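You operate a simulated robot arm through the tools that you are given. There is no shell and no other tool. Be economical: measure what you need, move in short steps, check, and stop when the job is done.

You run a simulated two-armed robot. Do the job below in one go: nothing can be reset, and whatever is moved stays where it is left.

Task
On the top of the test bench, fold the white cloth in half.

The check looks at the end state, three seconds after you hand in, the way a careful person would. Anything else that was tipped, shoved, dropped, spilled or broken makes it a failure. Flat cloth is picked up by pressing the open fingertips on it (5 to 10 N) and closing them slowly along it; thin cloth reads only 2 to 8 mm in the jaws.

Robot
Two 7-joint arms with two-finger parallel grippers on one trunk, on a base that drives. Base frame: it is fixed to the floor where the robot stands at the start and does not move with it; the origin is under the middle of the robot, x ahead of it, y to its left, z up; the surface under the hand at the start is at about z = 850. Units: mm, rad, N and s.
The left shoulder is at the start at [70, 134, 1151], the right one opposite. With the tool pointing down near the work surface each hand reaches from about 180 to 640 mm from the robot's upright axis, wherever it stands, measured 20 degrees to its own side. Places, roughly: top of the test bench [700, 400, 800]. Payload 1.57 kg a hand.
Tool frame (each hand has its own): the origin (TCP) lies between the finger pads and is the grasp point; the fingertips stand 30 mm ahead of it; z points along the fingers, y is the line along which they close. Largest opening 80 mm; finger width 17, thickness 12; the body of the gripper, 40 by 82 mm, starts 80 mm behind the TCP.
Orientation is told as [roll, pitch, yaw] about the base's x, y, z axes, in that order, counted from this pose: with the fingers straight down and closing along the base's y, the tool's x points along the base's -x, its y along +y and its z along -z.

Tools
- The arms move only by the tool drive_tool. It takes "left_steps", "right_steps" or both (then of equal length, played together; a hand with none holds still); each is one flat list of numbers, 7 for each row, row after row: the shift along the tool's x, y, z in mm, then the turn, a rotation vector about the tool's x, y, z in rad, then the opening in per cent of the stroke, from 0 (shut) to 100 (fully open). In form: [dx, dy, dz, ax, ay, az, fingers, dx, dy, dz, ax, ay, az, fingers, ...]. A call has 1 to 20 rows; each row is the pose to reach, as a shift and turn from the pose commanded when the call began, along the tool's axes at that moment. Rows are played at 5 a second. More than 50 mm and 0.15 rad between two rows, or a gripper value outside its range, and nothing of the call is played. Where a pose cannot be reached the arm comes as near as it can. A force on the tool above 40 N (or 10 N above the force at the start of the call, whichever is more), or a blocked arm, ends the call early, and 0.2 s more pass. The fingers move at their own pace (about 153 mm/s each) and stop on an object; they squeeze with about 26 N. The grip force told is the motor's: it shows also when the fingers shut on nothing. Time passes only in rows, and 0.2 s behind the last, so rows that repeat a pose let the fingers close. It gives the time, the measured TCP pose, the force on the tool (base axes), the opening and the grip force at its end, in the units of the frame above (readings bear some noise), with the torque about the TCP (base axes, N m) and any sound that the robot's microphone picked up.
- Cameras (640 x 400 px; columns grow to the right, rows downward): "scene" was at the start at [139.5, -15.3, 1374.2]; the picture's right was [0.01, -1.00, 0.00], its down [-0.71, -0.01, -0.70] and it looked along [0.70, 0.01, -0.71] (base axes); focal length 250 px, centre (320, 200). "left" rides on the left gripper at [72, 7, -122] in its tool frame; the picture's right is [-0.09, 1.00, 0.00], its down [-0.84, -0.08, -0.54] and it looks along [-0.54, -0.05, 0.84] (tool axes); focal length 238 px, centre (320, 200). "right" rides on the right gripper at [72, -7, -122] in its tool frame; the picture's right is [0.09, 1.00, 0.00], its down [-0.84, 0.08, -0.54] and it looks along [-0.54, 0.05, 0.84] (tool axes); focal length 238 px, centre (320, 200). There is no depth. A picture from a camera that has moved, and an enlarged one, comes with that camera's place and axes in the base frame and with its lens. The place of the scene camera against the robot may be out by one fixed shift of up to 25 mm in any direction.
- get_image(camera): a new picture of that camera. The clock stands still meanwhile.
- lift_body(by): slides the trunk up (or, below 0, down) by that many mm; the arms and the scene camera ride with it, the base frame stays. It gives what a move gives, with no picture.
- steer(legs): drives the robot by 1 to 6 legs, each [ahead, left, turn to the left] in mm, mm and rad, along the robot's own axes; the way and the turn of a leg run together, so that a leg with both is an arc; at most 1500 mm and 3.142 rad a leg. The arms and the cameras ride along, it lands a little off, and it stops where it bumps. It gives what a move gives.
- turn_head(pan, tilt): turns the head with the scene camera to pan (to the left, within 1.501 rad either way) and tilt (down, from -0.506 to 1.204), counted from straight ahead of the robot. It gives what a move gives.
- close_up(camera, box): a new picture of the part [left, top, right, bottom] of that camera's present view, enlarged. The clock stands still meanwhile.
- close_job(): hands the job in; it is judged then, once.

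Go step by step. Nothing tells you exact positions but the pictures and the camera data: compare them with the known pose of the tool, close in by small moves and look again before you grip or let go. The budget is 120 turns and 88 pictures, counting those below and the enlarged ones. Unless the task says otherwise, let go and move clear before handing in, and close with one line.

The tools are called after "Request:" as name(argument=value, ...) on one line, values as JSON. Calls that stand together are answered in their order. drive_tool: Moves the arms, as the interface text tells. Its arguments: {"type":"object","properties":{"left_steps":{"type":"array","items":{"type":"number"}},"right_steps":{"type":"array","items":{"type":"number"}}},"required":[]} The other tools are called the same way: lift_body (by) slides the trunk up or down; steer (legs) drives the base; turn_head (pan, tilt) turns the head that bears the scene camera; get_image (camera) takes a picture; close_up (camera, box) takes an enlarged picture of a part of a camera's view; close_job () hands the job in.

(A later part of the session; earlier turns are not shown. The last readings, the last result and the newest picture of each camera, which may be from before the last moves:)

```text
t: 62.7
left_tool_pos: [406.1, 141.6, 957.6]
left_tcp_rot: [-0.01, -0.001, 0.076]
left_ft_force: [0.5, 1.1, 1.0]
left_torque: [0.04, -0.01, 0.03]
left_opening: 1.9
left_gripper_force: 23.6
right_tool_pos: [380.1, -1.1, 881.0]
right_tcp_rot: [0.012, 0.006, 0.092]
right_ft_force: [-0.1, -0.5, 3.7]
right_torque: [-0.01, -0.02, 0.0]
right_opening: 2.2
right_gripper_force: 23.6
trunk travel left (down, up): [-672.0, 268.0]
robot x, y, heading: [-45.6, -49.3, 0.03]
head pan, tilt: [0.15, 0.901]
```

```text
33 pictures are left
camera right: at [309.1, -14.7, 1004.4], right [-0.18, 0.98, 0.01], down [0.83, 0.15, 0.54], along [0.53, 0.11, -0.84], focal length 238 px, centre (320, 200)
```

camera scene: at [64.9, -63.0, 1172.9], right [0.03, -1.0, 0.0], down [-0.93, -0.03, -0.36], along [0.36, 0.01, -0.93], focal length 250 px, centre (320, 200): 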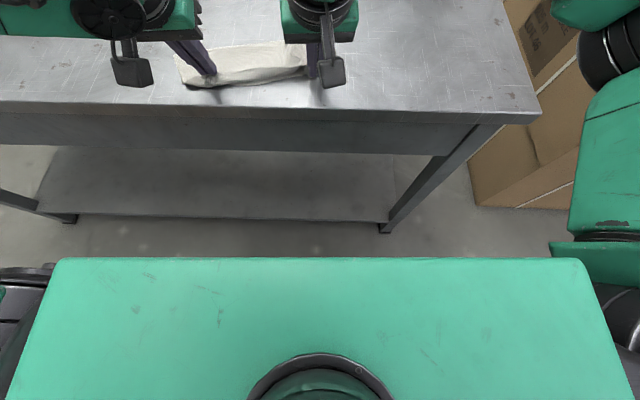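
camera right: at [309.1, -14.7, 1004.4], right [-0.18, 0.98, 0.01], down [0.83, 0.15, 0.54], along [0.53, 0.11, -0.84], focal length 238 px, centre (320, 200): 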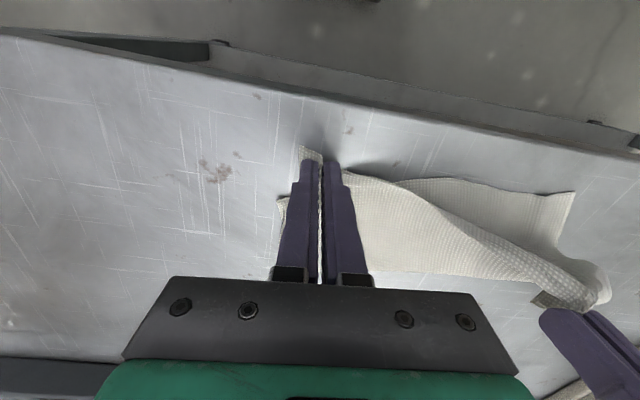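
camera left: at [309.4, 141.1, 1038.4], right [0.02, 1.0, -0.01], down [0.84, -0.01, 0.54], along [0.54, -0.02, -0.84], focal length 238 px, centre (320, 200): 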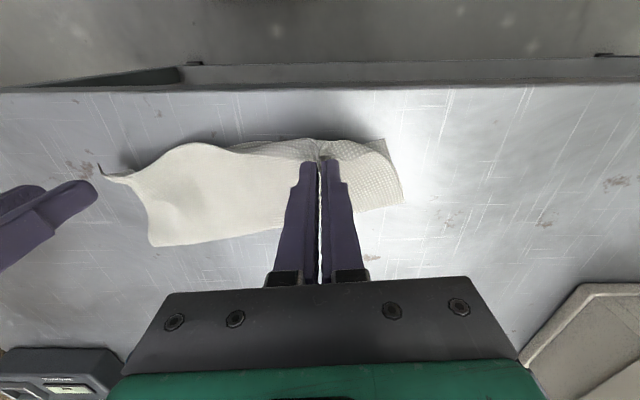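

Both upper corners are held. I'll lift them and carry them back to stand above the true middle line, letting the lower layer lie flat.

Request:
drive_tool(left_steps=[0, 0, 0, 0, 0, 0, 0, -10, 3, -2, 0, 0, 0, 0, -22, 6, -4, 0, 0, 0, 0, -34, 10, -6, 0, 0, 0, 0, -46, 14, -8, 0, 0, 0, 0, -58, 18, -8, 0, 0, 0, 0, -70, 21, -8, 0, 0, 0, 0, -70, 21, -8, 0, 0, 0, 0], right_steps=[-3, 0, -25, 0, 0, 0, 0, -10, 0, -50, 0, 0, 0, 0, -28, 0, -66, 0, 0, 0, 0, -50, 0, -76, 0, 0, 0, 0, -74, 0, -82, 0, 0, 0, 0, -96, -1, -85, 0, 0, 0, 0, -116, -2, -85, 0, 0, 0, 0, -116, -2, -85, 0, 0, 0, 0])

Request:
get_image(camera="right")

Request:
close_up(camera="scene", box=[180, 90, 440, 270])

```text
t: 64.5
left_tool_pos: [474.9, 166.6, 965.2]
left_tcp_rot: [-0.01, 0.003, 0.075]
left_ft_force: [0.2, -1.0, -0.3]
left_torque: [0.0, -0.01, -0.02]
left_opening: 1.8
left_gripper_force: 23.5
right_tool_pos: [494.4, 8.1, 966.9]
right_tcp_rot: [0.011, 0.006, 0.095]
right_ft_force: [-0.3, -0.7, 0.1]
right_torque: [0.02, 0.02, -0.03]
right_opening: 2.4
right_gripper_force: 23.4
trunk travel left (down, up): [-672.0, 268.0]
robot x, y, heading: [-50.4, -48.5, 0.034]
head pan, tilt: [0.15, 0.901]
```

```text
32 pictures are left
camera right: at [424.3, -7.6, 1088.8], right [-0.19, 0.98, 0.01], down [0.83, 0.15, 0.54], along [0.53, 0.11, -0.84], focal length 238 px, centre (320, 200)
```

right: 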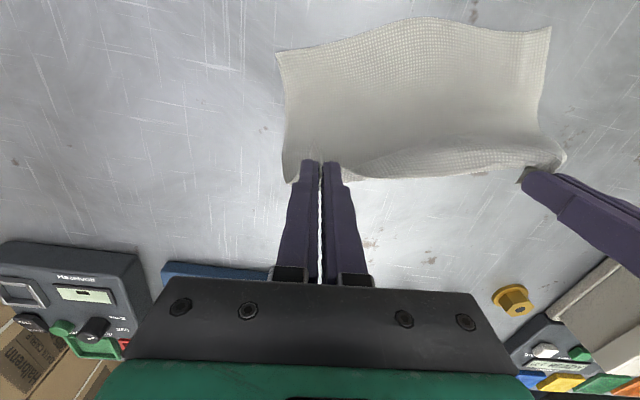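

```text
2.22 times, centred on (310, 180) of scene
camera zoom: at [83.7, -52.0, 1312.8], right [0.18, -0.98, 0.0], down [-0.77, -0.14, -0.62], along [0.61, 0.11, -0.78], focal length 554 px, centre (342, 244)
```

zoom: 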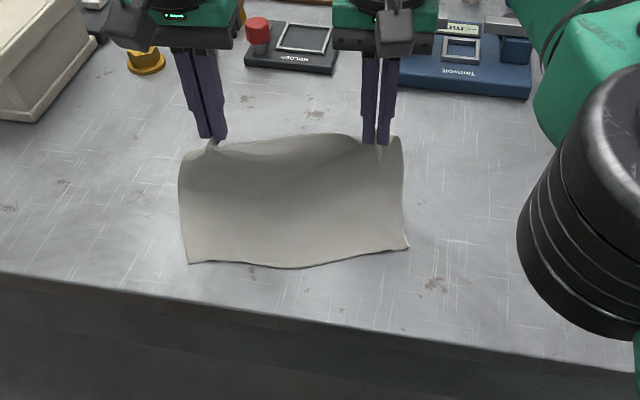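

Everything is cleanly open again, with the lower near corners at about (435,−40) and (375,180), so the cloth is turned about 0.27 rad. I'll bring the right hand over the crease line and tilt the left fingers a bit.

Request:
drive_tool(left_steps=[3, 0, 0.1, 0, -0.1, 0, 0, 6, 0, 0.6, 0, -0.2, 0, 0, 8.9, 0, 1.3, 0, -0.3, 0, 0, 11.7, 0, 2.4, 0, -0.4, 0, 0], right_steps=[-6, 1, 0, 0, 0, 0, 0, -12, 2, 0, 0, 0, 0, 0, -18, 3, 0, 0, 0, 0, 0, -23.5, 4, 0, 0, 0, 0, 0])

Request:
get_image(camera="right")

```text
t: 65.5
left_tool_pos: [462.6, 167.3, 964.3]
left_tcp_rot: [-0.013, -0.399, 0.079]
left_ft_force: [-0.7, 0.1, -0.7]
left_torque: [0.03, 0.03, -0.02]
left_opening: 1.8
left_gripper_force: 23.2
right_tool_pos: [495.3, 8.0, 966.8]
right_tcp_rot: [0.01, 0.006, 0.093]
right_ft_force: [-0.1, 0.2, -0.2]
right_torque: [0.01, 0.0, -0.02]
right_opening: 2.3
right_gripper_force: 23.4
right hand out of reach, approached as far as the arm can: row 1, 2, 3, 4
trunk travel left (down, up): [-672.0, 268.0]
robot x, y, heading: [-50.2, -48.9, 0.032]
head pan, tilt: [0.15, 0.901]
```

```text
30 pictures are left
camera right: at [423.9, -6.6, 1088.9], right [-0.18, 0.98, 0.01], down [0.83, 0.15, 0.54], along [0.53, 0.11, -0.84], focal length 238 px, centre (320, 200)
```

right: 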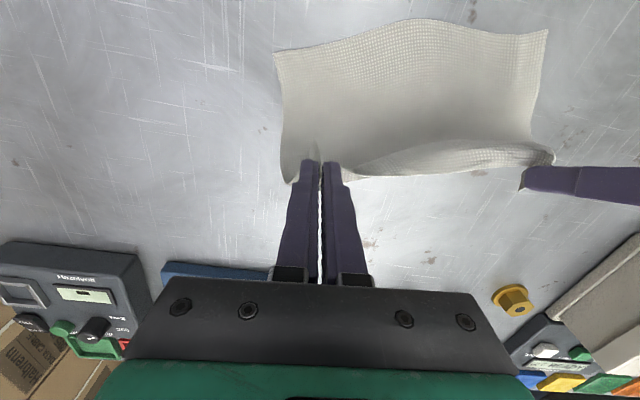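

The right arm is at its limit, so I'll pull the left hand back 23 mm and drive the base forward by the same amount.

Request:
drive_tool(left_steps=[10, 0, -4.2, 0, 0, 0, 0, 21, 0, -9, 0, 0, 0, 0])

Request:
steer(legs=[[24, 4, 0]])

Request:
get_image(camera="right")

Request:
close_up(camera="scene", box=[180, 90, 440, 270])

```text
t: 66.1
left_tool_pos: [439.6, 166.2, 963.3]
left_tcp_rot: [-0.011, -0.4, 0.081]
left_ft_force: [-0.1, -0.2, 0.0]
left_torque: [-0.01, 0.0, -0.01]
left_opening: 1.8
left_gripper_force: 23.6
right_tool_pos: [494.8, 8.5, 965.9]
right_tcp_rot: [0.01, 0.006, 0.092]
right_ft_force: [-0.3, 0.5, 0.5]
right_torque: [0.04, -0.02, 0.02]
right_opening: 2.5
right_gripper_force: 23.8
trunk travel left (down, up): [-672.0, 268.0]
robot x, y, heading: [-52.5, -51.5, 0.03]
head pan, tilt: [0.15, 0.901]
```

```text
t: 66.9
left_tool_pos: [461.6, 169.3, 964.9]
left_tcp_rot: [-0.011, -0.401, 0.079]
left_ft_force: [-0.1, -0.1, 0.6]
left_torque: [0.05, -0.02, 0.01]
left_opening: 1.7
left_gripper_force: 23.8
right_tool_pos: [516.1, 12.7, 967.8]
right_tcp_rot: [0.012, 0.004, 0.093]
right_ft_force: [-0.1, 1.2, -0.5]
right_torque: [-0.02, -0.04, 0.01]
right_opening: 2.4
right_gripper_force: 23.2
trunk travel left (down, up): [-672.0, 268.0]
robot x, y, heading: [-26.1, -47.2, 0.033]
head pan, tilt: [0.15, 0.901]
```

```text
29 pictures are left
camera right: at [445.1, -2.8, 1090.3], right [-0.18, 0.98, 0.01], down [0.83, 0.15, 0.54], along [0.53, 0.11, -0.84], focal length 238 px, centre (320, 200)
```

right: 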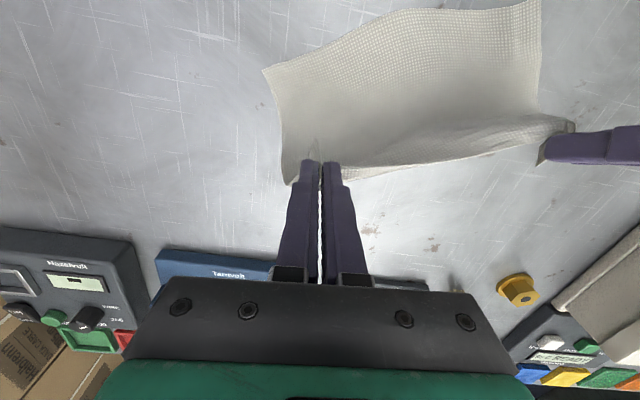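

```text
2.22 times, centred on (310, 180) of scene
camera zoom: at [103.8, -47.2, 1313.2], right [0.18, -0.98, 0.0], down [-0.77, -0.14, -0.62], along [0.61, 0.11, -0.78], focal length 554 px, centre (342, 244)
```

zoom: 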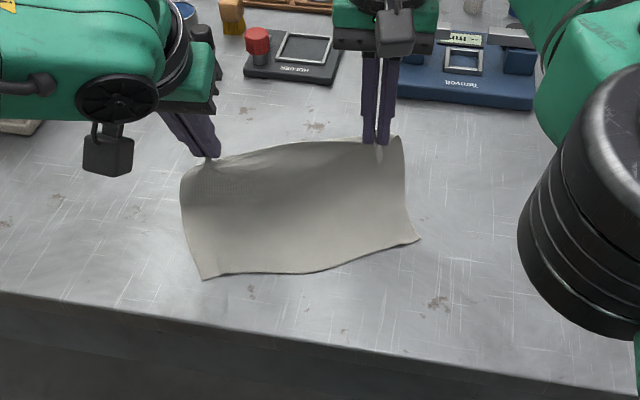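

The lower right keeps sliding with the lifted cloth, so I'll lower the hands first to put more cloth on the bench. Then I'll carry them back together.

Request:
lift_body(by=-40)

Request:
steer(legs=[[-30, -14, 0]])

Request:
get_image(camera="right")

Request:
close_up(camera="scene", box=[180, 90, 440, 270])

```text
t: 67.7
left_tool_pos: [464.4, 170.0, 923.3]
left_tcp_rot: [-0.011, -0.399, 0.081]
left_ft_force: [-0.1, -0.6, 0.4]
left_torque: [0.01, -0.02, 0.01]
left_opening: 1.6
left_gripper_force: 23.4
right_tool_pos: [519.2, 13.4, 925.5]
right_tcp_rot: [0.011, 0.007, 0.094]
right_ft_force: [-0.5, 0.4, -0.9]
right_torque: [0.0, 0.0, 0.02]
right_opening: 2.4
right_gripper_force: 23.4
trunk travel left (down, up): [-632.0, 308.0]
robot x, y, heading: [-24.1, -48.3, 0.033]
head pan, tilt: [0.15, 0.901]
```

```text
t: 68.6
left_tool_pos: [437.0, 157.0, 920.9]
left_tcp_rot: [-0.01, -0.395, 0.078]
left_ft_force: [0.3, -0.3, -0.3]
left_torque: [0.0, 0.0, -0.03]
left_opening: 1.8
left_gripper_force: 23.5
right_tool_pos: [492.0, -1.9, 923.4]
right_tcp_rot: [0.012, 0.01, 0.094]
right_ft_force: [0.0, 1.1, 0.4]
right_torque: [0.02, -0.01, -0.01]
right_opening: 2.3
right_gripper_force: 23.5
trunk travel left (down, up): [-632.0, 308.0]
robot x, y, heading: [-55.1, -62.0, 0.036]
head pan, tilt: [0.15, 0.901]
```

```text
27 pictures are left
camera right: at [420.9, -15.9, 1047.2], right [-0.18, 0.98, 0.01], down [0.83, 0.15, 0.54], along [0.52, 0.11, -0.84], focal length 238 px, centre (320, 200)
```

right: 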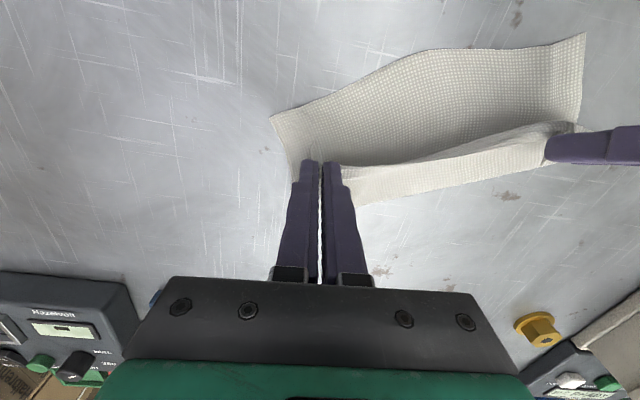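

```text
2.22 times, centred on (310, 180) of scene
camera zoom: at [80.8, -59.8, 1272.3], right [0.18, -0.98, 0.0], down [-0.77, -0.14, -0.62], along [0.61, 0.11, -0.79], focal length 554 px, centre (342, 244)
```

zoom: 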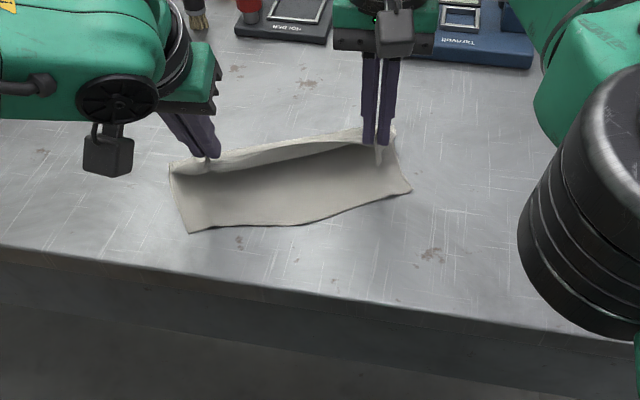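

The fold is forming properly with the crease forward. I'll go down and back, with a little extra pull-back for the left hand.

Request:
lift_body(by=-15)

Request:
steer(legs=[[-26, -10, 0]])

Request:
drive_tool(left_steps=[7, -2, -3, 0, 0, 0, 0, 13, -4, -5.5, 0, 0, 0, 0, 19.8, -6.4, -8.4, 0, 0, 0, 0])

Request:
get_image(camera="right")

Request:
close_up(camera="scene", box=[180, 90, 440, 270])

```text
t: 69.2
left_tool_pos: [433.7, 155.5, 907.1]
left_tcp_rot: [-0.013, -0.399, 0.08]
left_ft_force: [-0.6, 0.1, 0.3]
left_torque: [-0.04, 0.0, 0.0]
left_opening: 1.6
left_gripper_force: 23.3
right_tool_pos: [488.4, -1.9, 911.0]
right_tcp_rot: [0.013, 0.005, 0.094]
right_ft_force: [-0.2, 1.3, -0.1]
right_torque: [-0.01, -0.06, 0.02]
right_opening: 2.2
right_gripper_force: 24.0
trunk travel left (down, up): [-617.0, 323.0]
robot x, y, heading: [-52.4, -62.0, 0.032]
head pan, tilt: [0.15, 0.901]
```

```text
t: 70.0
left_tool_pos: [410.8, 147.7, 906.3]
left_tcp_rot: [-0.012, -0.396, 0.083]
left_ft_force: [0.0, -0.6, -0.7]
left_torque: [0.0, -0.01, -0.03]
left_opening: 1.9
left_gripper_force: 23.0
right_tool_pos: [465.1, -10.9, 908.6]
right_tcp_rot: [0.012, 0.008, 0.094]
right_ft_force: [-0.7, 0.3, -0.3]
right_torque: [0.0, 0.03, 0.02]
right_opening: 2.4
right_gripper_force: 23.9
trunk travel left (down, up): [-617.0, 323.0]
robot x, y, heading: [-83.5, -74.7, 0.031]
head pan, tilt: [0.15, 0.901]
```

```text
t: 70.8
left_tool_pos: [387.5, 137.8, 908.6]
left_tcp_rot: [-0.012, -0.399, 0.083]
left_ft_force: [0.5, -0.4, -0.8]
left_torque: [-0.04, -0.03, -0.01]
left_opening: 1.8
left_gripper_force: 23.9
right_tool_pos: [462.3, -13.3, 910.5]
right_tcp_rot: [0.011, 0.008, 0.095]
right_ft_force: [-0.9, 1.8, -0.9]
right_torque: [0.0, 0.03, 0.03]
right_opening: 2.1
right_gripper_force: 23.9
trunk travel left (down, up): [-617.0, 323.0]
robot x, y, heading: [-77.8, -70.5, 0.031]
head pan, tilt: [0.15, 0.901]
```

```text
25 pictures are left
camera right: at [392.5, -27.2, 1033.6], right [-0.18, 0.98, 0.01], down [0.83, 0.15, 0.54], along [0.53, 0.11, -0.84], focal length 238 px, centre (320, 200)
```

right: 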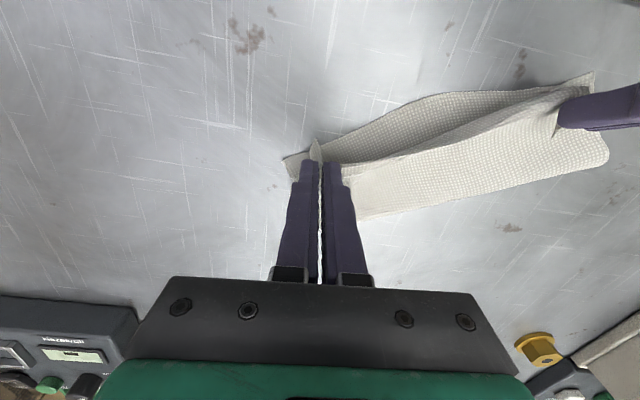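

```text
2.22 times, centred on (310, 180) of scene
camera zoom: at [51.8, -71.6, 1257.8], right [0.18, -0.98, 0.0], down [-0.77, -0.14, -0.62], along [0.61, 0.11, -0.78], focal length 554 px, centre (342, 244)
```

zoom: 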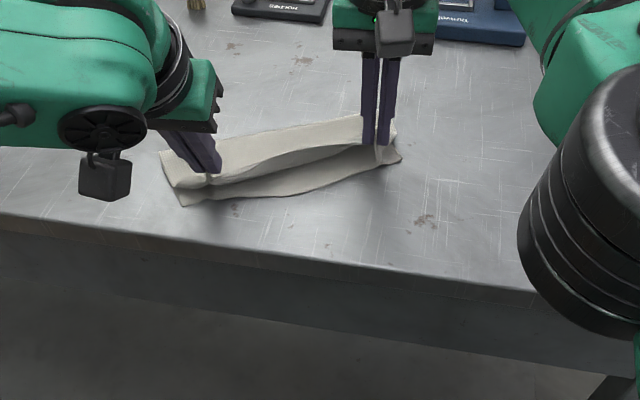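

Request:
lift_body(by=-20)

Request:
close_up(camera="right", box=[260, 50, 640, 260])

Request:
get_image(camera="left")

```text
t: 71.5
left_tool_pos: [387.4, 137.2, 888.9]
left_tcp_rot: [-0.012, -0.399, 0.082]
left_ft_force: [0.7, -0.9, 0.1]
left_torque: [-0.06, -0.02, 0.0]
left_opening: 1.8
left_gripper_force: 23.7
right_tool_pos: [464.1, -12.6, 890.4]
right_tcp_rot: [0.011, 0.007, 0.095]
right_ft_force: [-1.2, 0.6, 0.1]
right_torque: [0.06, -0.01, 0.02]
right_opening: 2.2
right_gripper_force: 24.1
trunk travel left (down, up): [-597.0, 343.0]
robot x, y, heading: [-77.1, -69.2, 0.032]
head pan, tilt: [0.15, 0.901]
```

```text
1.68 times, centred on (450, 155) of right
camera zoom: at [392.7, -27.2, 1013.5], right [-0.18, 0.98, 0.01], down [0.83, 0.15, 0.54], along [0.53, 0.11, -0.84], focal length 401 px, centre (101, 276)
```

zoom: 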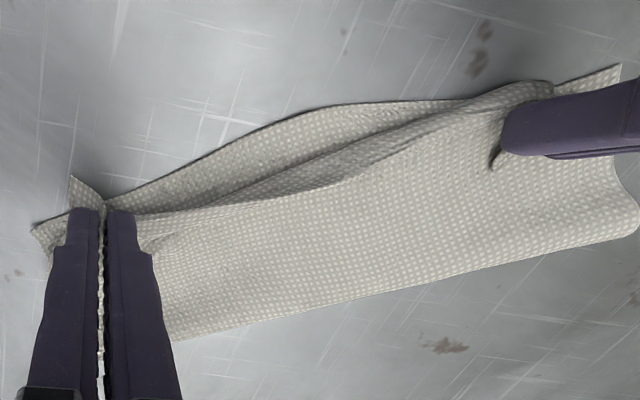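

```text
22 pictures are left
camera left: at [274.2, 136.3, 973.3], right [0.01, 1.0, 0.02], down [0.56, -0.03, 0.83], along [0.83, 0.01, -0.56], focal length 238 px, centre (320, 200)
```

left: 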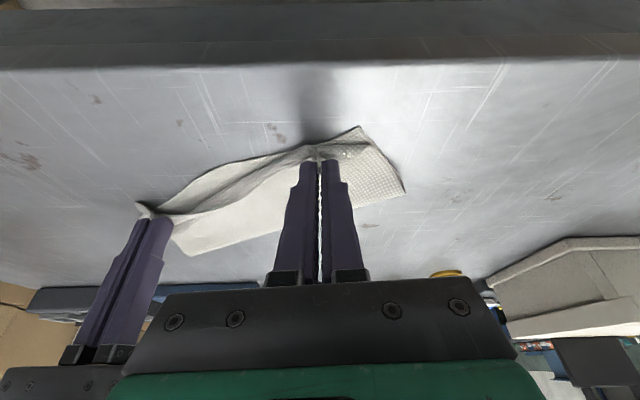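

This is nearly right. I'll spread the hands slightly to straighten the upper edge, pull the left a bit nearer, lower 3 mm and check.

Request:
drive_tool(left_steps=[5, 2, -1, 0, 0, 0, 0, 9.9, 4, -0.9, 0, 0, 0, 0, 9.9, 4, -0.9, 0, 0, 0, 0], right_steps=[-1, -4, 1, 0, 0, 0, 0, -2.3, -8.5, 3, 0, 0, 0, 0, -2.3, -8.5, 3, 0, 0, 0, 0])

Request:
close_up(camera="right", box=[260, 50, 640, 260])

```text
t: 72.3
left_tool_pos: [378.5, 140.2, 887.0]
left_tcp_rot: [-0.012, -0.4, 0.08]
left_ft_force: [4.2, -6.4, 1.5]
left_torque: [-0.17, -0.15, -0.03]
left_opening: 1.7
left_gripper_force: 23.6
right_tool_pos: [465.6, -20.3, 887.6]
right_tcp_rot: [0.012, 0.007, 0.096]
right_ft_force: [-3.7, 6.5, -0.2]
right_torque: [0.19, 0.09, 0.08]
right_opening: 2.2
right_gripper_force: 23.6
trunk travel left (down, up): [-597.0, 343.0]
robot x, y, heading: [-80.8, -71.0, 0.031]
head pan, tilt: [0.15, 0.901]
```

```text
1.68 times, centred on (450, 155) of right
camera zoom: at [395.8, -34.8, 1010.3], right [-0.19, 0.98, 0.01], down [0.83, 0.15, 0.54], along [0.53, 0.11, -0.84], focal length 401 px, centre (101, 276)
```

zoom: 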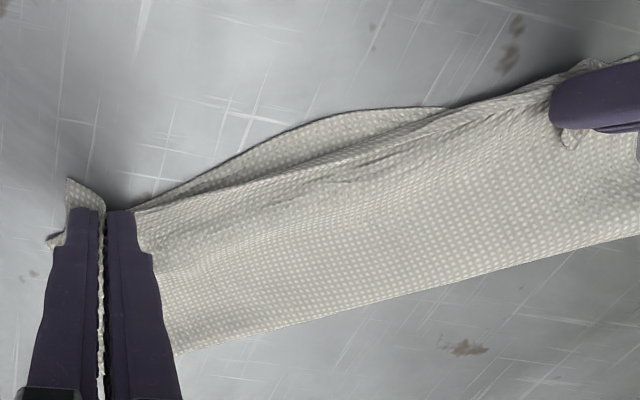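

The edges line up well now. I'll ease the tension, open slowly and withdraw upward.

Request:
drive_tool(left_steps=[0, -2.5, 0, 0, 0, 0, 0, 0, -2.5, 0, 0, 0, 0, 5, 0, -2.5, 0, 0, 0, 0, 10, 0, -2.5, 0, 0, 0, 0, 16, 0, -2.5, 0, 0, 0, 0, 22, 0, -2.5, 0, 0, 0, 0, 28, -2, -2.5, -5, 0, 0, 0, 28, -4, -2.5, -11, 0, 0, 0, 28, -9, -2.5, -23, 0, 0, 0, 28, -19, -2.5, -46, 0, 0, 0, 28, -35, -2.5, -83, 0, 0, 0, 28], right_steps=[0, 2.5, 0, 0, 0, 0, 0, 0, 2.5, 0, 0, 0, 0, 5, 0, 2.5, 0, 0, 0, 0, 10, 0, 2.5, 0, 0, 0, 0, 16, 0, 2.5, 0, 0, 0, 0, 22, 0, 2.5, 0, 0, 0, 0, 28, 0, 2.5, -5, 0, 0, 0, 28, 0, 2.5, -12, 0, 0, 0, 28, 0, 2.5, -25, 0, 0, 0, 28, 0, 2.5, -50, 0, 0, 0, 28, 0, 2.5, -90, 0, 0, 0, 28])

Request:
close_up(camera="right", box=[260, 60, 560, 260])

Request:
close_up(camera="left", box=[80, 20, 420, 220])

Request:
close_up(camera="scene", box=[200, 80, 420, 220])

```text
t: 74.7
left_tool_pos: [375.5, 139.4, 974.2]
left_tcp_rot: [-0.011, -0.4, 0.082]
left_ft_force: [0.1, -0.4, 1.3]
left_torque: [0.04, -0.02, -0.02]
left_opening: 22.5
left_gripper_force: 0.0
right_tool_pos: [448.0, -25.3, 972.1]
right_tcp_rot: [0.012, 0.005, 0.093]
right_ft_force: [-0.4, -0.6, -0.1]
right_torque: [0.01, -0.02, 0.02]
right_opening: 22.6
right_gripper_force: 0.0
right hand out of reach, approached as far as the arm can: row 9, 10, 11
trunk travel left (down, up): [-597.0, 343.0]
robot x, y, heading: [-78.6, -72.9, 0.029]
head pan, tilt: [0.15, 0.901]
```

```text
2.00 times, centred on (410, 160) of right
camera zoom: at [377.7, -41.0, 1094.5], right [-0.18, 0.98, 0.01], down [0.83, 0.15, 0.54], along [0.53, 0.11, -0.84], focal length 477 px, centre (140, 280)
```

zoom: 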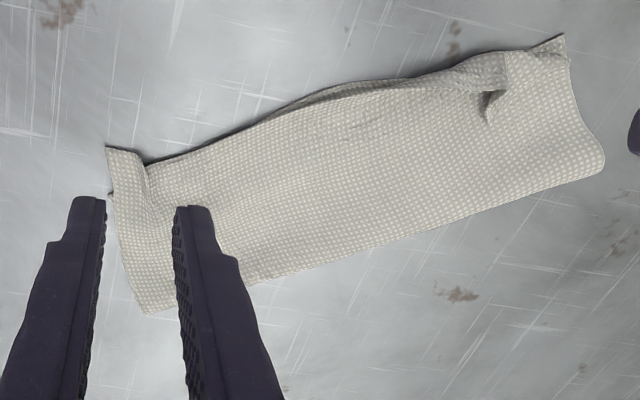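

```text
1.88 times, centred on (250, 120) of left
camera zoom: at [263.4, 136.8, 1059.0], right [0.01, 1.0, 0.03], down [0.56, -0.03, 0.83], along [0.83, 0.01, -0.56], focal length 449 px, centre (452, 351)
```

zoom: 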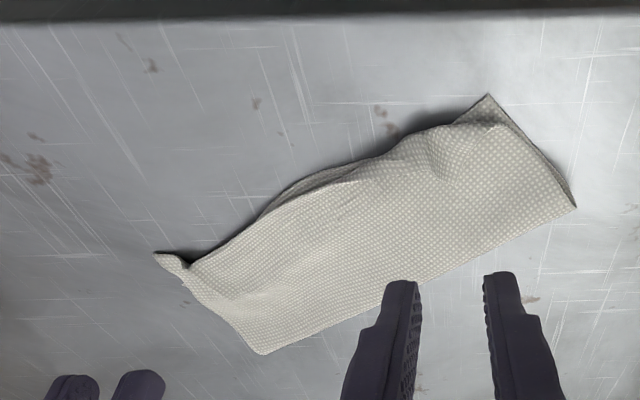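

```text
2.86 times, centred on (310, 150) of scene
camera zoom: at [51.1, -72.7, 1237.8], right [0.18, -0.98, 0.0], down [-0.77, -0.14, -0.62], along [0.61, 0.11, -0.78], focal length 713 px, centre (349, 343)
```

zoom: 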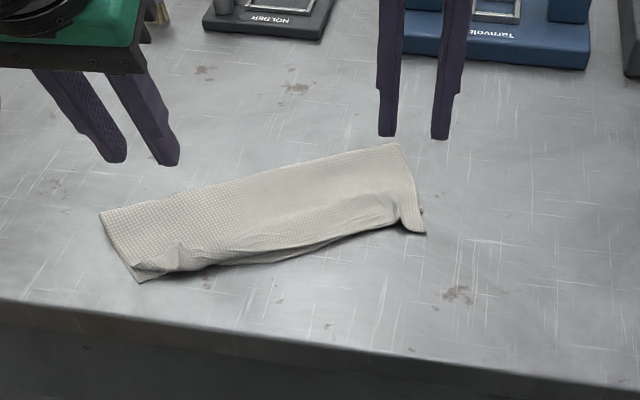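

The fold is good; what remains is a small dog-ear at the left near corner, with its tip at about (400,132). I'll pull it out once, so I'm approaching it with vertical fingers.

Request:
drive_tool(left_steps=[2, -1, 10, 0, 0.13, 0, 30, 4, -3, 25, 0, 0.27, 0, 30, 7, -5, 50, 0, 0.4, 0, 30, 8.8, -5.6, 71, 0, 0.4, 0, 30, 8.8, -5.6, 71, 0, 0.4, 0, 30])

Request:
close_up(camera="left", box=[220, 80, 440, 220])

```text
t: 75.9
left_tool_pos: [396.2, 134.6, 907.8]
left_tcp_rot: [-0.009, 0.002, 0.076]
left_ft_force: [0.0, -0.2, 0.2]
left_torque: [0.01, 0.0, -0.03]
left_opening: 24.0
left_gripper_force: 0.0
right_tool_pos: [449.8, -26.3, 972.3]
right_tcp_rot: [0.01, 0.008, 0.095]
right_ft_force: [0.2, 0.7, 0.3]
right_torque: [0.0, -0.03, -0.04]
right_opening: 22.5
right_gripper_force: 0.1
trunk travel left (down, up): [-597.0, 343.0]
robot x, y, heading: [-81.1, -72.4, 0.035]
head pan, tilt: [0.15, 0.901]
```

```text
2.86 times, centred on (330, 150) of left
camera zoom: at [325.9, 137.4, 1029.5], right [0.02, 1.0, -0.01], down [0.84, -0.01, 0.54], along [0.54, -0.02, -0.84], focal length 681 px, centre (291, 343)
```

zoom: 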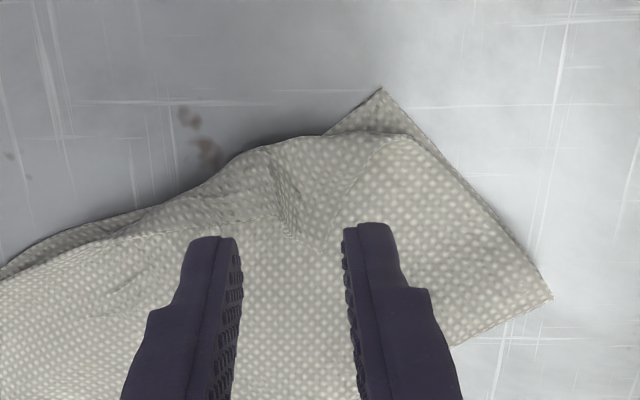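

Request:
drive_tool(left_steps=[4.5, 7, 8, 0, 0, 0, 30, 4.5, 7, 16, 0, 0, 0, 30, 4.5, 7, 19, 0, 0, 0, 30, 4.5, 7, 20, 0, 0, 0, 30])

```text
t: 76.9
left_tool_pos: [391.9, 139.7, 886.5]
left_tcp_rot: [-0.01, 0.001, 0.077]
left_ft_force: [-0.1, -0.9, 1.2]
left_torque: [0.02, 0.03, 0.0]
left_opening: 24.0
left_gripper_force: 0.0
right_tool_pos: [448.5, -24.5, 970.7]
right_tcp_rot: [0.011, 0.006, 0.094]
right_ft_force: [0.2, 0.2, -0.4]
right_torque: [-0.03, 0.0, 0.04]
right_opening: 22.4
right_gripper_force: 0.0
trunk travel left (down, up): [-597.0, 343.0]
robot x, y, heading: [-80.4, -67.9, 0.033]
head pan, tilt: [0.15, 0.901]
```

Light contact. I'll pinch and lift it a little.

Request:
drive_tool(left_steps=[0, 0, 1.2, 0, 0, 0, 30, 0, 0, 1.2, 0, 0, 0, 26, 0, 0, 1.2, 0, 0, 0, 22, 0, 0, 1.2, 0, 0, 0, 18, 0, 0, 1.2, 0, 0, 0, 14, 0, 0, 1.2, 0, 0, 0, 10, 0, 0, 1.2, 0, 0, 0, 6, 0, 0, 1.2, 0, 0, 0, 2, 0, 0, 1.2, 0, 0, 0, 0, 0, 0, 1.2, 0, 0, 0, 0, 0, 0, -10, 0, 0, 0, 0, 0, 0, -25, 0, 0, 0, 0])

Request:
close_up(camera="left", box=[160, 60, 480, 260])

Request:
close_up(camera="right", box=[260, 60, 560, 260])

```text
t: 79.5
left_tool_pos: [392.1, 141.2, 913.2]
left_tcp_rot: [-0.011, 0.002, 0.076]
left_ft_force: [0.8, 0.1, -0.3]
left_torque: [0.04, 0.0, 0.01]
left_opening: 1.7
left_gripper_force: 23.1
right_tool_pos: [449.2, -24.4, 970.7]
right_tcp_rot: [0.009, 0.007, 0.094]
right_ft_force: [-0.2, 0.5, 0.3]
right_torque: [-0.01, 0.02, -0.01]
right_opening: 22.5
right_gripper_force: 0.0
trunk travel left (down, up): [-597.0, 343.0]
robot x, y, heading: [-80.9, -69.9, 0.036]
head pan, tilt: [0.15, 0.901]
```

```text
2.00 times, centred on (320, 160) of left
camera zoom: at [321.5, 144.5, 1034.3], right [0.02, 1.0, -0.01], down [0.84, -0.01, 0.54], along [0.54, -0.02, -0.84], focal length 477 px, centre (320, 280)
```

zoom: 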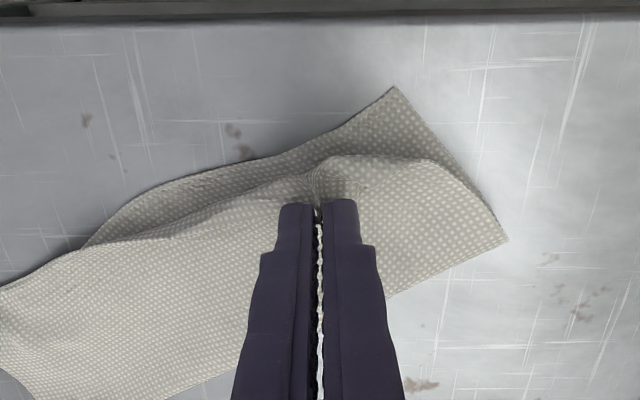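

```text
2.00 times, centred on (410, 160) of right
camera zoom: at [378.6, -39.9, 1093.9], right [-0.18, 0.98, 0.01], down [0.83, 0.15, 0.54], along [0.53, 0.11, -0.84], focal length 477 px, centre (140, 280)
```

zoom: 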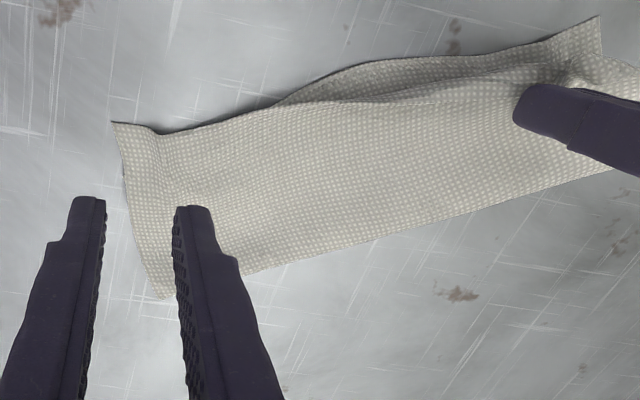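

The flap is held and the lower corner is visible at about (357,169). I'll draw it out past the near edge with the fingers tilted and lay it down.

Request:
drive_tool(left_steps=[13.9, 0.5, 0.3, 0, -0.13, 0, 0, 27.7, 1, 1, 0, -0.26, 0, 0, 41.4, 1.3, 2.3, 0, -0.39, 0, 0, 44, 1.3, 15, 0, -0.45, 0, 0, 45.4, 1.3, 25, 0, -0.5, 0, 0, 45.4, 1.3, 25, 0, -0.5, 0, 0])

Request:
close_up(camera="left", box=[160, 60, 480, 260])

Request:
close_up(camera="right", box=[260, 30, 600, 260])

```text
t: 80.9
left_tool_pos: [347.8, 140.4, 897.0]
left_tcp_rot: [-0.013, -0.449, 0.083]
left_ft_force: [0.4, 0.4, 0.3]
left_torque: [-0.01, 0.01, -0.03]
left_opening: 1.6
left_gripper_force: 23.5
left hand out of reach, approached as far as the arm can: row 5, 6
right_tool_pos: [449.6, -25.3, 970.7]
right_tcp_rot: [0.012, 0.007, 0.094]
right_ft_force: [-0.9, 0.4, -1.1]
right_torque: [-0.01, 0.01, 0.05]
right_opening: 22.3
right_gripper_force: 0.0
trunk travel left (down, up): [-597.0, 343.0]
robot x, y, heading: [-79.0, -72.8, 0.029]
head pan, tilt: [0.15, 0.901]
```

```text
2.00 times, centred on (320, 160) of left
camera zoom: at [231.8, 138.6, 975.6], right [0.01, 1.0, 0.03], down [0.52, -0.03, 0.85], along [0.85, 0.01, -0.52], focal length 477 px, centre (320, 280)
```

zoom: 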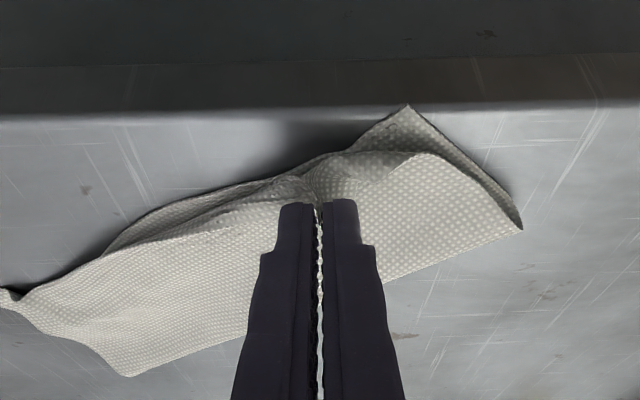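

```text
1.74 times, centred on (430, 145) of right
camera zoom: at [378.6, -39.7, 1093.8], right [-0.18, 0.98, 0.01], down [0.83, 0.15, 0.54], along [0.53, 0.11, -0.84], focal length 414 px, centre (129, 296)
```

zoom: 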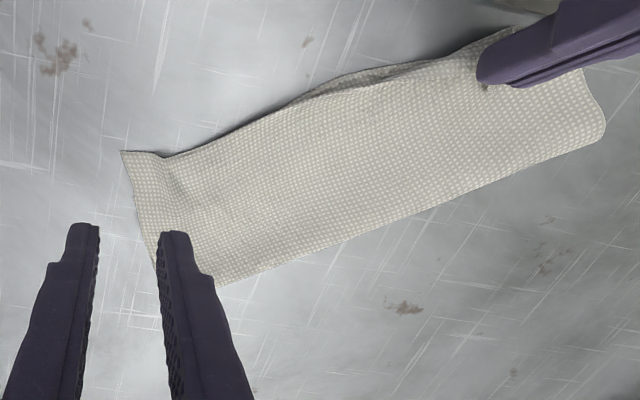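

Pulling drags both layers toward the bench edge, so I'll go up and forward again to bring the cloth back, then look.

Request:
drive_tool(left_steps=[-18, 0, -18, 0, 0, 0, 0, -32, 0, -26, 0, 0, 0, 0, -50, 0, -22, 0, 0, 0, 0, -66, 0, -14, 0, 0, 0, 0, -66, 0, -14, 0, 0, 0, 0])

Request:
close_up(camera="left", box=[160, 60, 480, 260])

Request:
close_up(camera="right", box=[260, 30, 600, 260])

```text
t: 82.1
left_tool_pos: [400.2, 145.8, 939.5]
left_tcp_rot: [-0.012, -0.45, 0.084]
left_ft_force: [0.2, 0.4, 0.5]
left_torque: [0.0, -0.01, 0.0]
left_opening: 1.9
left_gripper_force: 23.7
right_tool_pos: [449.2, -24.3, 971.6]
right_tcp_rot: [0.011, 0.007, 0.093]
right_ft_force: [-0.4, 0.8, 0.3]
right_torque: [-0.05, -0.05, 0.02]
right_opening: 22.7
right_gripper_force: 0.0
trunk travel left (down, up): [-597.0, 343.0]
robot x, y, heading: [-81.3, -68.0, 0.033]
head pan, tilt: [0.15, 0.901]
```

```text
2.00 times, centred on (320, 160) of left
camera zoom: at [283.5, 143.6, 1018.2], right [0.01, 1.0, 0.03], down [0.52, -0.03, 0.85], along [0.85, 0.01, -0.52], focal length 477 px, centre (320, 280)
```

zoom: 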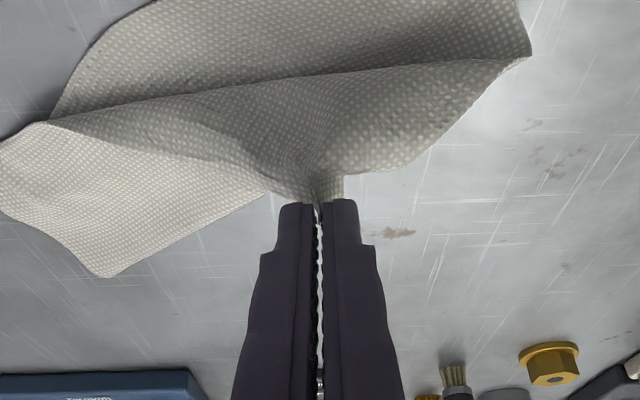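

```text
1.74 times, centred on (430, 145) of right
camera zoom: at [378.4, -39.7, 1094.0], right [-0.18, 0.98, 0.01], down [0.83, 0.15, 0.54], along [0.53, 0.11, -0.84], focal length 414 px, centre (129, 296)
```

zoom: 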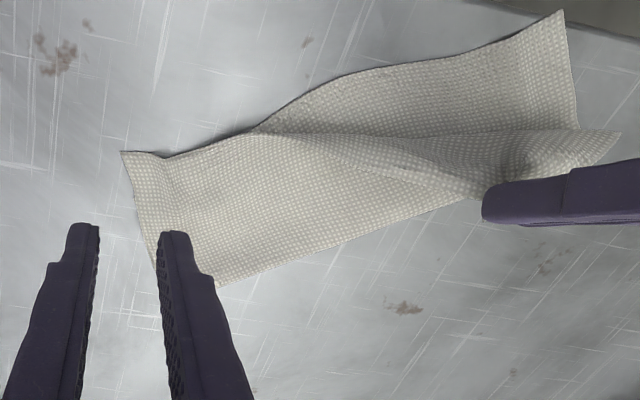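

Request:
drive_tool(left_steps=[-21, 5, -9, 0, 0, 0, 0, -42, 10, -18, 0, 0, 0, 0, -69, 13, -5, 0, 0, 0, 0, -69, 13, -5, 0, 0, 0, 0])

Request:
close_up(camera="right", box=[260, 30, 600, 260])

```text
t: 83.1
left_tool_pos: [458.9, 163.8, 973.0]
left_tcp_rot: [-0.011, -0.449, 0.082]
left_ft_force: [0.4, -0.2, -0.2]
left_torque: [0.01, -0.01, -0.02]
left_opening: 1.8
left_gripper_force: 23.2
right_tool_pos: [449.0, -24.8, 972.0]
right_tcp_rot: [0.009, 0.006, 0.094]
right_ft_force: [-0.4, -0.4, 0.1]
right_torque: [0.02, 0.0, -0.01]
right_opening: 22.4
right_gripper_force: 0.0
trunk travel left (down, up): [-597.0, 343.0]
robot x, y, heading: [-76.7, -66.0, 0.033]
head pan, tilt: [0.15, 0.901]
```

```text
1.74 times, centred on (430, 145) of right
camera zoom: at [378.0, -39.7, 1094.2], right [-0.18, 0.98, 0.01], down [0.83, 0.15, 0.54], along [0.53, 0.11, -0.84], focal length 414 px, centre (129, 296)
```

zoom: 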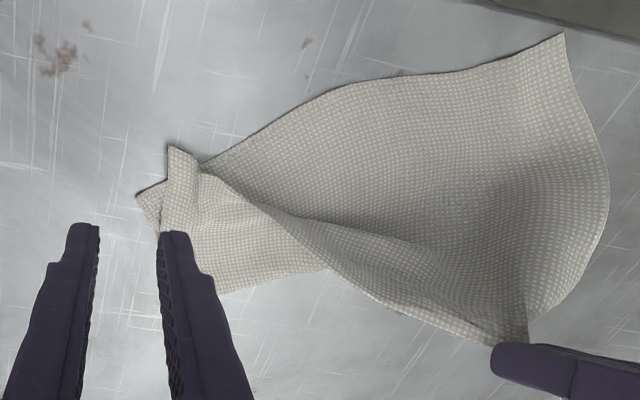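

The lower layer keeps sliding when only one hand works. I'll re-grip the right upper corner with the right hand, turning the jaws to match the cloth, so both hands can re-lay it together.

Request:
drive_tool(right_steps=[2, 10, 20, 0, 0, -0.14, 30, 4, 20, 40, 0, 0, -0.28, 30, 6.9, 33.2, 60, 0, 0, -0.42, 30, 6.9, 33.2, 75, 0, 0, -0.46, 30, 6.9, 33.2, 75, 0, 0, -0.46, 30])

Request:
close_up(camera="right", box=[200, 80, 520, 280])

```text
t: 84.3
left_tool_pos: [459.6, 163.1, 974.2]
left_tcp_rot: [-0.014, -0.449, 0.084]
left_ft_force: [-0.1, -0.5, -0.6]
left_torque: [0.02, 0.0, -0.02]
left_opening: 1.7
left_gripper_force: 23.8
right_tool_pos: [434.6, 1.4, 896.1]
right_tcp_rot: [0.011, -0.001, 0.553]
right_ft_force: [0.8, -0.4, 0.1]
right_torque: [0.01, 0.02, 0.0]
right_opening: 23.9
right_gripper_force: 0.1
right hand out of reach, approached as far as the arm can: row 4, 5
trunk travel left (down, up): [-597.0, 343.0]
robot x, y, heading: [-81.4, -70.7, 0.034]
head pan, tilt: [0.15, 0.901]
```

```text
2.00 times, centred on (360, 180) of right
camera zoom: at [376.7, -42.8, 1018.4], right [-0.6, 0.8, 0.01], down [0.67, 0.5, 0.54], along [0.43, 0.33, -0.84], focal length 477 px, centre (240, 240)
```

zoom: 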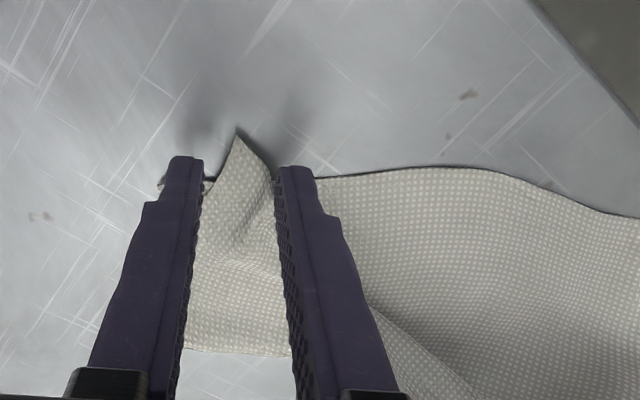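

The right upper corner lies right between the fingers. I'll lower to a light touch and pinch it.

Request:
drive_tool(right_steps=[0, 0, 5, 0, 0, 0, 30, 0, 0, 9, 0, 0, 0, 30, 0, 0, 10.5, 0, 0, 0, 30, 0, 0, 10.5, 0, 0, 0, 25, 0, 0, 10.5, 0, 0, 0, 20, 0, 0, 10.5, 0, 0, 0, 15, 0, 0, 10.5, 0, 0, 0, 10, 0, 0, 10.5, 0, 0, 0, 6, 0, 0, 10.5, 0, 0, 0, 2, 0, 0, 10.5, 0, 0, 0, 0, 0, 0, 10.5, 0, 0, 0, 0])

```text
t: 86.7
left_tool_pos: [459.4, 163.5, 974.2]
left_tcp_rot: [-0.011, -0.448, 0.082]
left_ft_force: [0.8, 0.1, -0.2]
left_torque: [0.01, 0.01, 0.0]
left_opening: 1.7
left_gripper_force: 23.1
right_tool_pos: [434.3, 0.8, 885.8]
right_tcp_rot: [0.012, 0.001, 0.554]
right_ft_force: [0.2, 0.8, 0.0]
right_torque: [-0.01, 0.02, -0.01]
right_opening: 0.2
right_gripper_force: 21.0
trunk travel left (down, up): [-597.0, 343.0]
robot x, y, heading: [-82.8, -72.4, 0.029]
head pan, tilt: [0.15, 0.901]
```

The jaws closed on nothing, so the cloth lies lower. I'll reopen and go down a few millimetres.

Request:
drive_tool(right_steps=[0, 0, -3, 0, 0, 0, 30, 0, 0, -3, 0, 0, 0, 30, 0, 0, 1, 0, 0, 0, 30, 0, 0, 3, 0, 0, 0, 30, 0, 0, 4, 0, 0, 0, 30])

```text
t: 87.9
left_tool_pos: [459.4, 163.3, 974.5]
left_tcp_rot: [-0.014, -0.449, 0.081]
left_ft_force: [0.1, 0.5, -0.8]
left_torque: [0.02, 0.01, 0.02]
left_opening: 1.6
left_gripper_force: 23.6
right_tool_pos: [434.2, 0.2, 882.2]
right_tcp_rot: [0.015, 0.0, 0.554]
right_ft_force: [0.5, -0.2, 3.1]
right_torque: [0.05, -0.02, -0.02]
right_opening: 23.7
right_gripper_force: 0.0
trunk travel left (down, up): [-597.0, 343.0]
robot x, y, heading: [-80.7, -69.4, 0.035]
head pan, tilt: [0.15, 0.901]
```

Request:
drive_tool(right_steps=[0, 0, 0.8, 0, 0, 0, 27, 0, 0, 0.8, 0, 0, 0, 24, 0, 0, 0.8, 0, 0, 0, 21, 0, 0, 0.8, 0, 0, 0, 18, 0, 0, 0.8, 0, 0, 0, 15, 0, 0, 0.8, 0, 0, 0, 12, 0, 0, 0.8, 0, 0, 0, 9, 0, 0, 0.8, 0, 0, 0, 6, 0, 0, 0.8, 0, 0, 0, 3, 0, 0, 0.8, 0, 0, 0, 0, 0, 0, 0.8, 0, 0, 0, 0, 0, 0, -8, 0, 0, 0, 0, 0, 0, -20, 0, 0, 0, 0])

```text
t: 90.7
left_tool_pos: [458.2, 162.7, 974.3]
left_tcp_rot: [-0.013, -0.448, 0.082]
left_ft_force: [-0.1, -0.7, 0.7]
left_torque: [0.02, -0.02, 0.03]
left_opening: 1.7
left_gripper_force: 23.2
right_tool_pos: [433.7, 0.0, 901.4]
right_tcp_rot: [0.012, -0.002, 0.553]
right_ft_force: [-1.1, 0.3, -0.3]
right_torque: [0.01, 0.0, -0.03]
right_opening: 1.4
right_gripper_force: 22.8
trunk travel left (down, up): [-597.0, 343.0]
robot x, y, heading: [-79.8, -75.7, 0.034]
head pan, tilt: [0.15, 0.901]
```

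Both upper corners are held again. I'll lift the right, then drive forward so the cloth slides back to the middle of the bench and straightens.

Request:
drive_tool(right_steps=[0, 0, -25, 0, 0, 0, 0, 0, 0, -50, 0, 0, 0, 0, 0, 0, -68, 0, 0, 0, 0])

Request:
steer(legs=[[50, 0, 0]])

Request:
get_image(camera="scene")

```text
t: 91.5
left_tool_pos: [460.3, 163.5, 974.1]
left_tcp_rot: [-0.012, -0.449, 0.083]
left_ft_force: [0.4, 0.1, -1.2]
left_torque: [0.0, 0.01, 0.04]
left_opening: 1.7
left_gripper_force: 23.9
right_tool_pos: [424.2, -8.1, 957.8]
right_tcp_rot: [0.013, 0.0, 0.552]
right_ft_force: [-0.1, -0.6, 0.2]
right_torque: [0.02, -0.01, -0.01]
right_opening: 1.4
right_gripper_force: 23.0
right hand out of reach, approached as far as the arm can: row 1, 2, 3
trunk travel left (down, up): [-597.0, 343.0]
robot x, y, heading: [-82.6, -71.7, 0.035]
head pan, tilt: [0.15, 0.901]
```

```text
t: 92.4
left_tool_pos: [510.4, 165.0, 974.9]
left_tcp_rot: [-0.014, -0.451, 0.083]
left_ft_force: [-0.1, 0.3, -0.7]
left_torque: [0.03, 0.0, -0.01]
left_opening: 1.8
left_gripper_force: 23.9
right_tool_pos: [474.7, -7.0, 957.1]
right_tcp_rot: [0.011, -0.002, 0.552]
right_ft_force: [0.8, -0.2, -1.1]
right_torque: [0.0, -0.05, 0.02]
right_opening: 1.6
right_gripper_force: 23.1
trunk travel left (down, up): [-597.0, 343.0]
robot x, y, heading: [-28.1, -72.0, 0.035]
head pan, tilt: [0.15, 0.901]
```

```text
8 pictures are left
camera scene: at [101.6, -70.1, 1237.9], right [0.18, -0.98, 0.0], down [-0.77, -0.14, -0.62], along [0.61, 0.11, -0.78], focal length 250 px, centre (320, 200)
```

scene: 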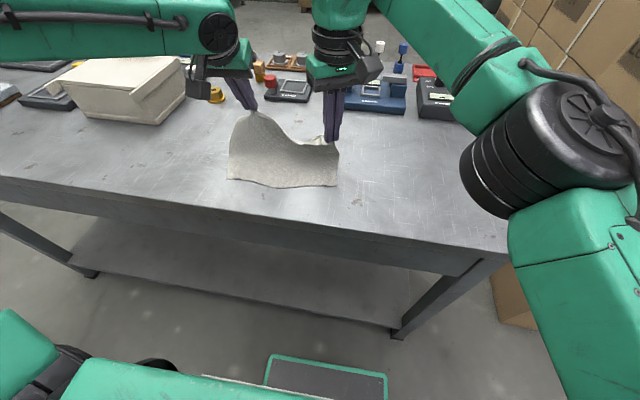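

The cloth is straight again: the lower near corners are at about (433,−29) and (414,203), well on the bench. I'll bring the left hand down and back first, lowering the right with it.

Request:
drive_tool(left_steps=[19.3, 0, -6, 0, 0, 0, 0, 41.2, 0, -6.6, 0, 0, 0, 0, 59.9, 0, -2.3, 0, 0, 0, 0, 75, 0, 5.9, 0, 0, 0, 0, 81.2, 0, 11.8, 0, 0, 0, 0, 81.2, 0, 11.8, 0, 0, 0, 0], right_steps=[0, 0, 5, 0, 0, 0, 0, 0, 0, 12, 0, 0, 0, 0, 0, 0, 20, 0, 0, 0, 0, 0, 0, 28, 0, 0, 0, 0, 0, 0, 33, 0, 0, 0, 0, 0, 0, 33, 0, 0, 0, 0])

Request:
close_up(camera="scene", box=[180, 80, 400, 220])

```text
t: 93.8
left_tool_pos: [442.8, 159.2, 927.7]
left_tcp_rot: [-0.013, -0.448, 0.082]
left_ft_force: [1.1, -0.6, 0.0]
left_torque: [-0.02, 0.01, 0.01]
left_opening: 1.5
left_gripper_force: 23.6
right_tool_pos: [474.4, -5.8, 924.6]
right_tcp_rot: [0.012, 0.0, 0.553]
right_ft_force: [1.1, -0.4, -0.4]
right_torque: [-0.01, -0.01, 0.01]
right_opening: 1.4
right_gripper_force: 23.2
trunk travel left (down, up): [-597.0, 343.0]
robot x, y, heading: [-30.6, -70.9, 0.031]
head pan, tilt: [0.15, 0.901]
```

```text
2.86 times, centred on (290, 150) of scene
camera zoom: at [102.5, -70.0, 1237.7], right [0.18, -0.98, 0.0], down [-0.77, -0.14, -0.62], along [0.61, 0.11, -0.78], focal length 713 px, centre (406, 343)
```

zoom: 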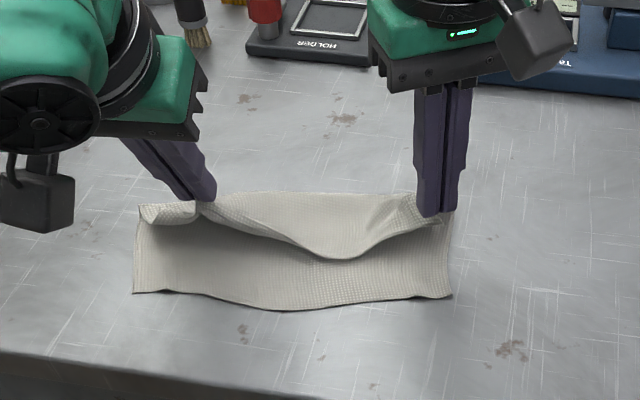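

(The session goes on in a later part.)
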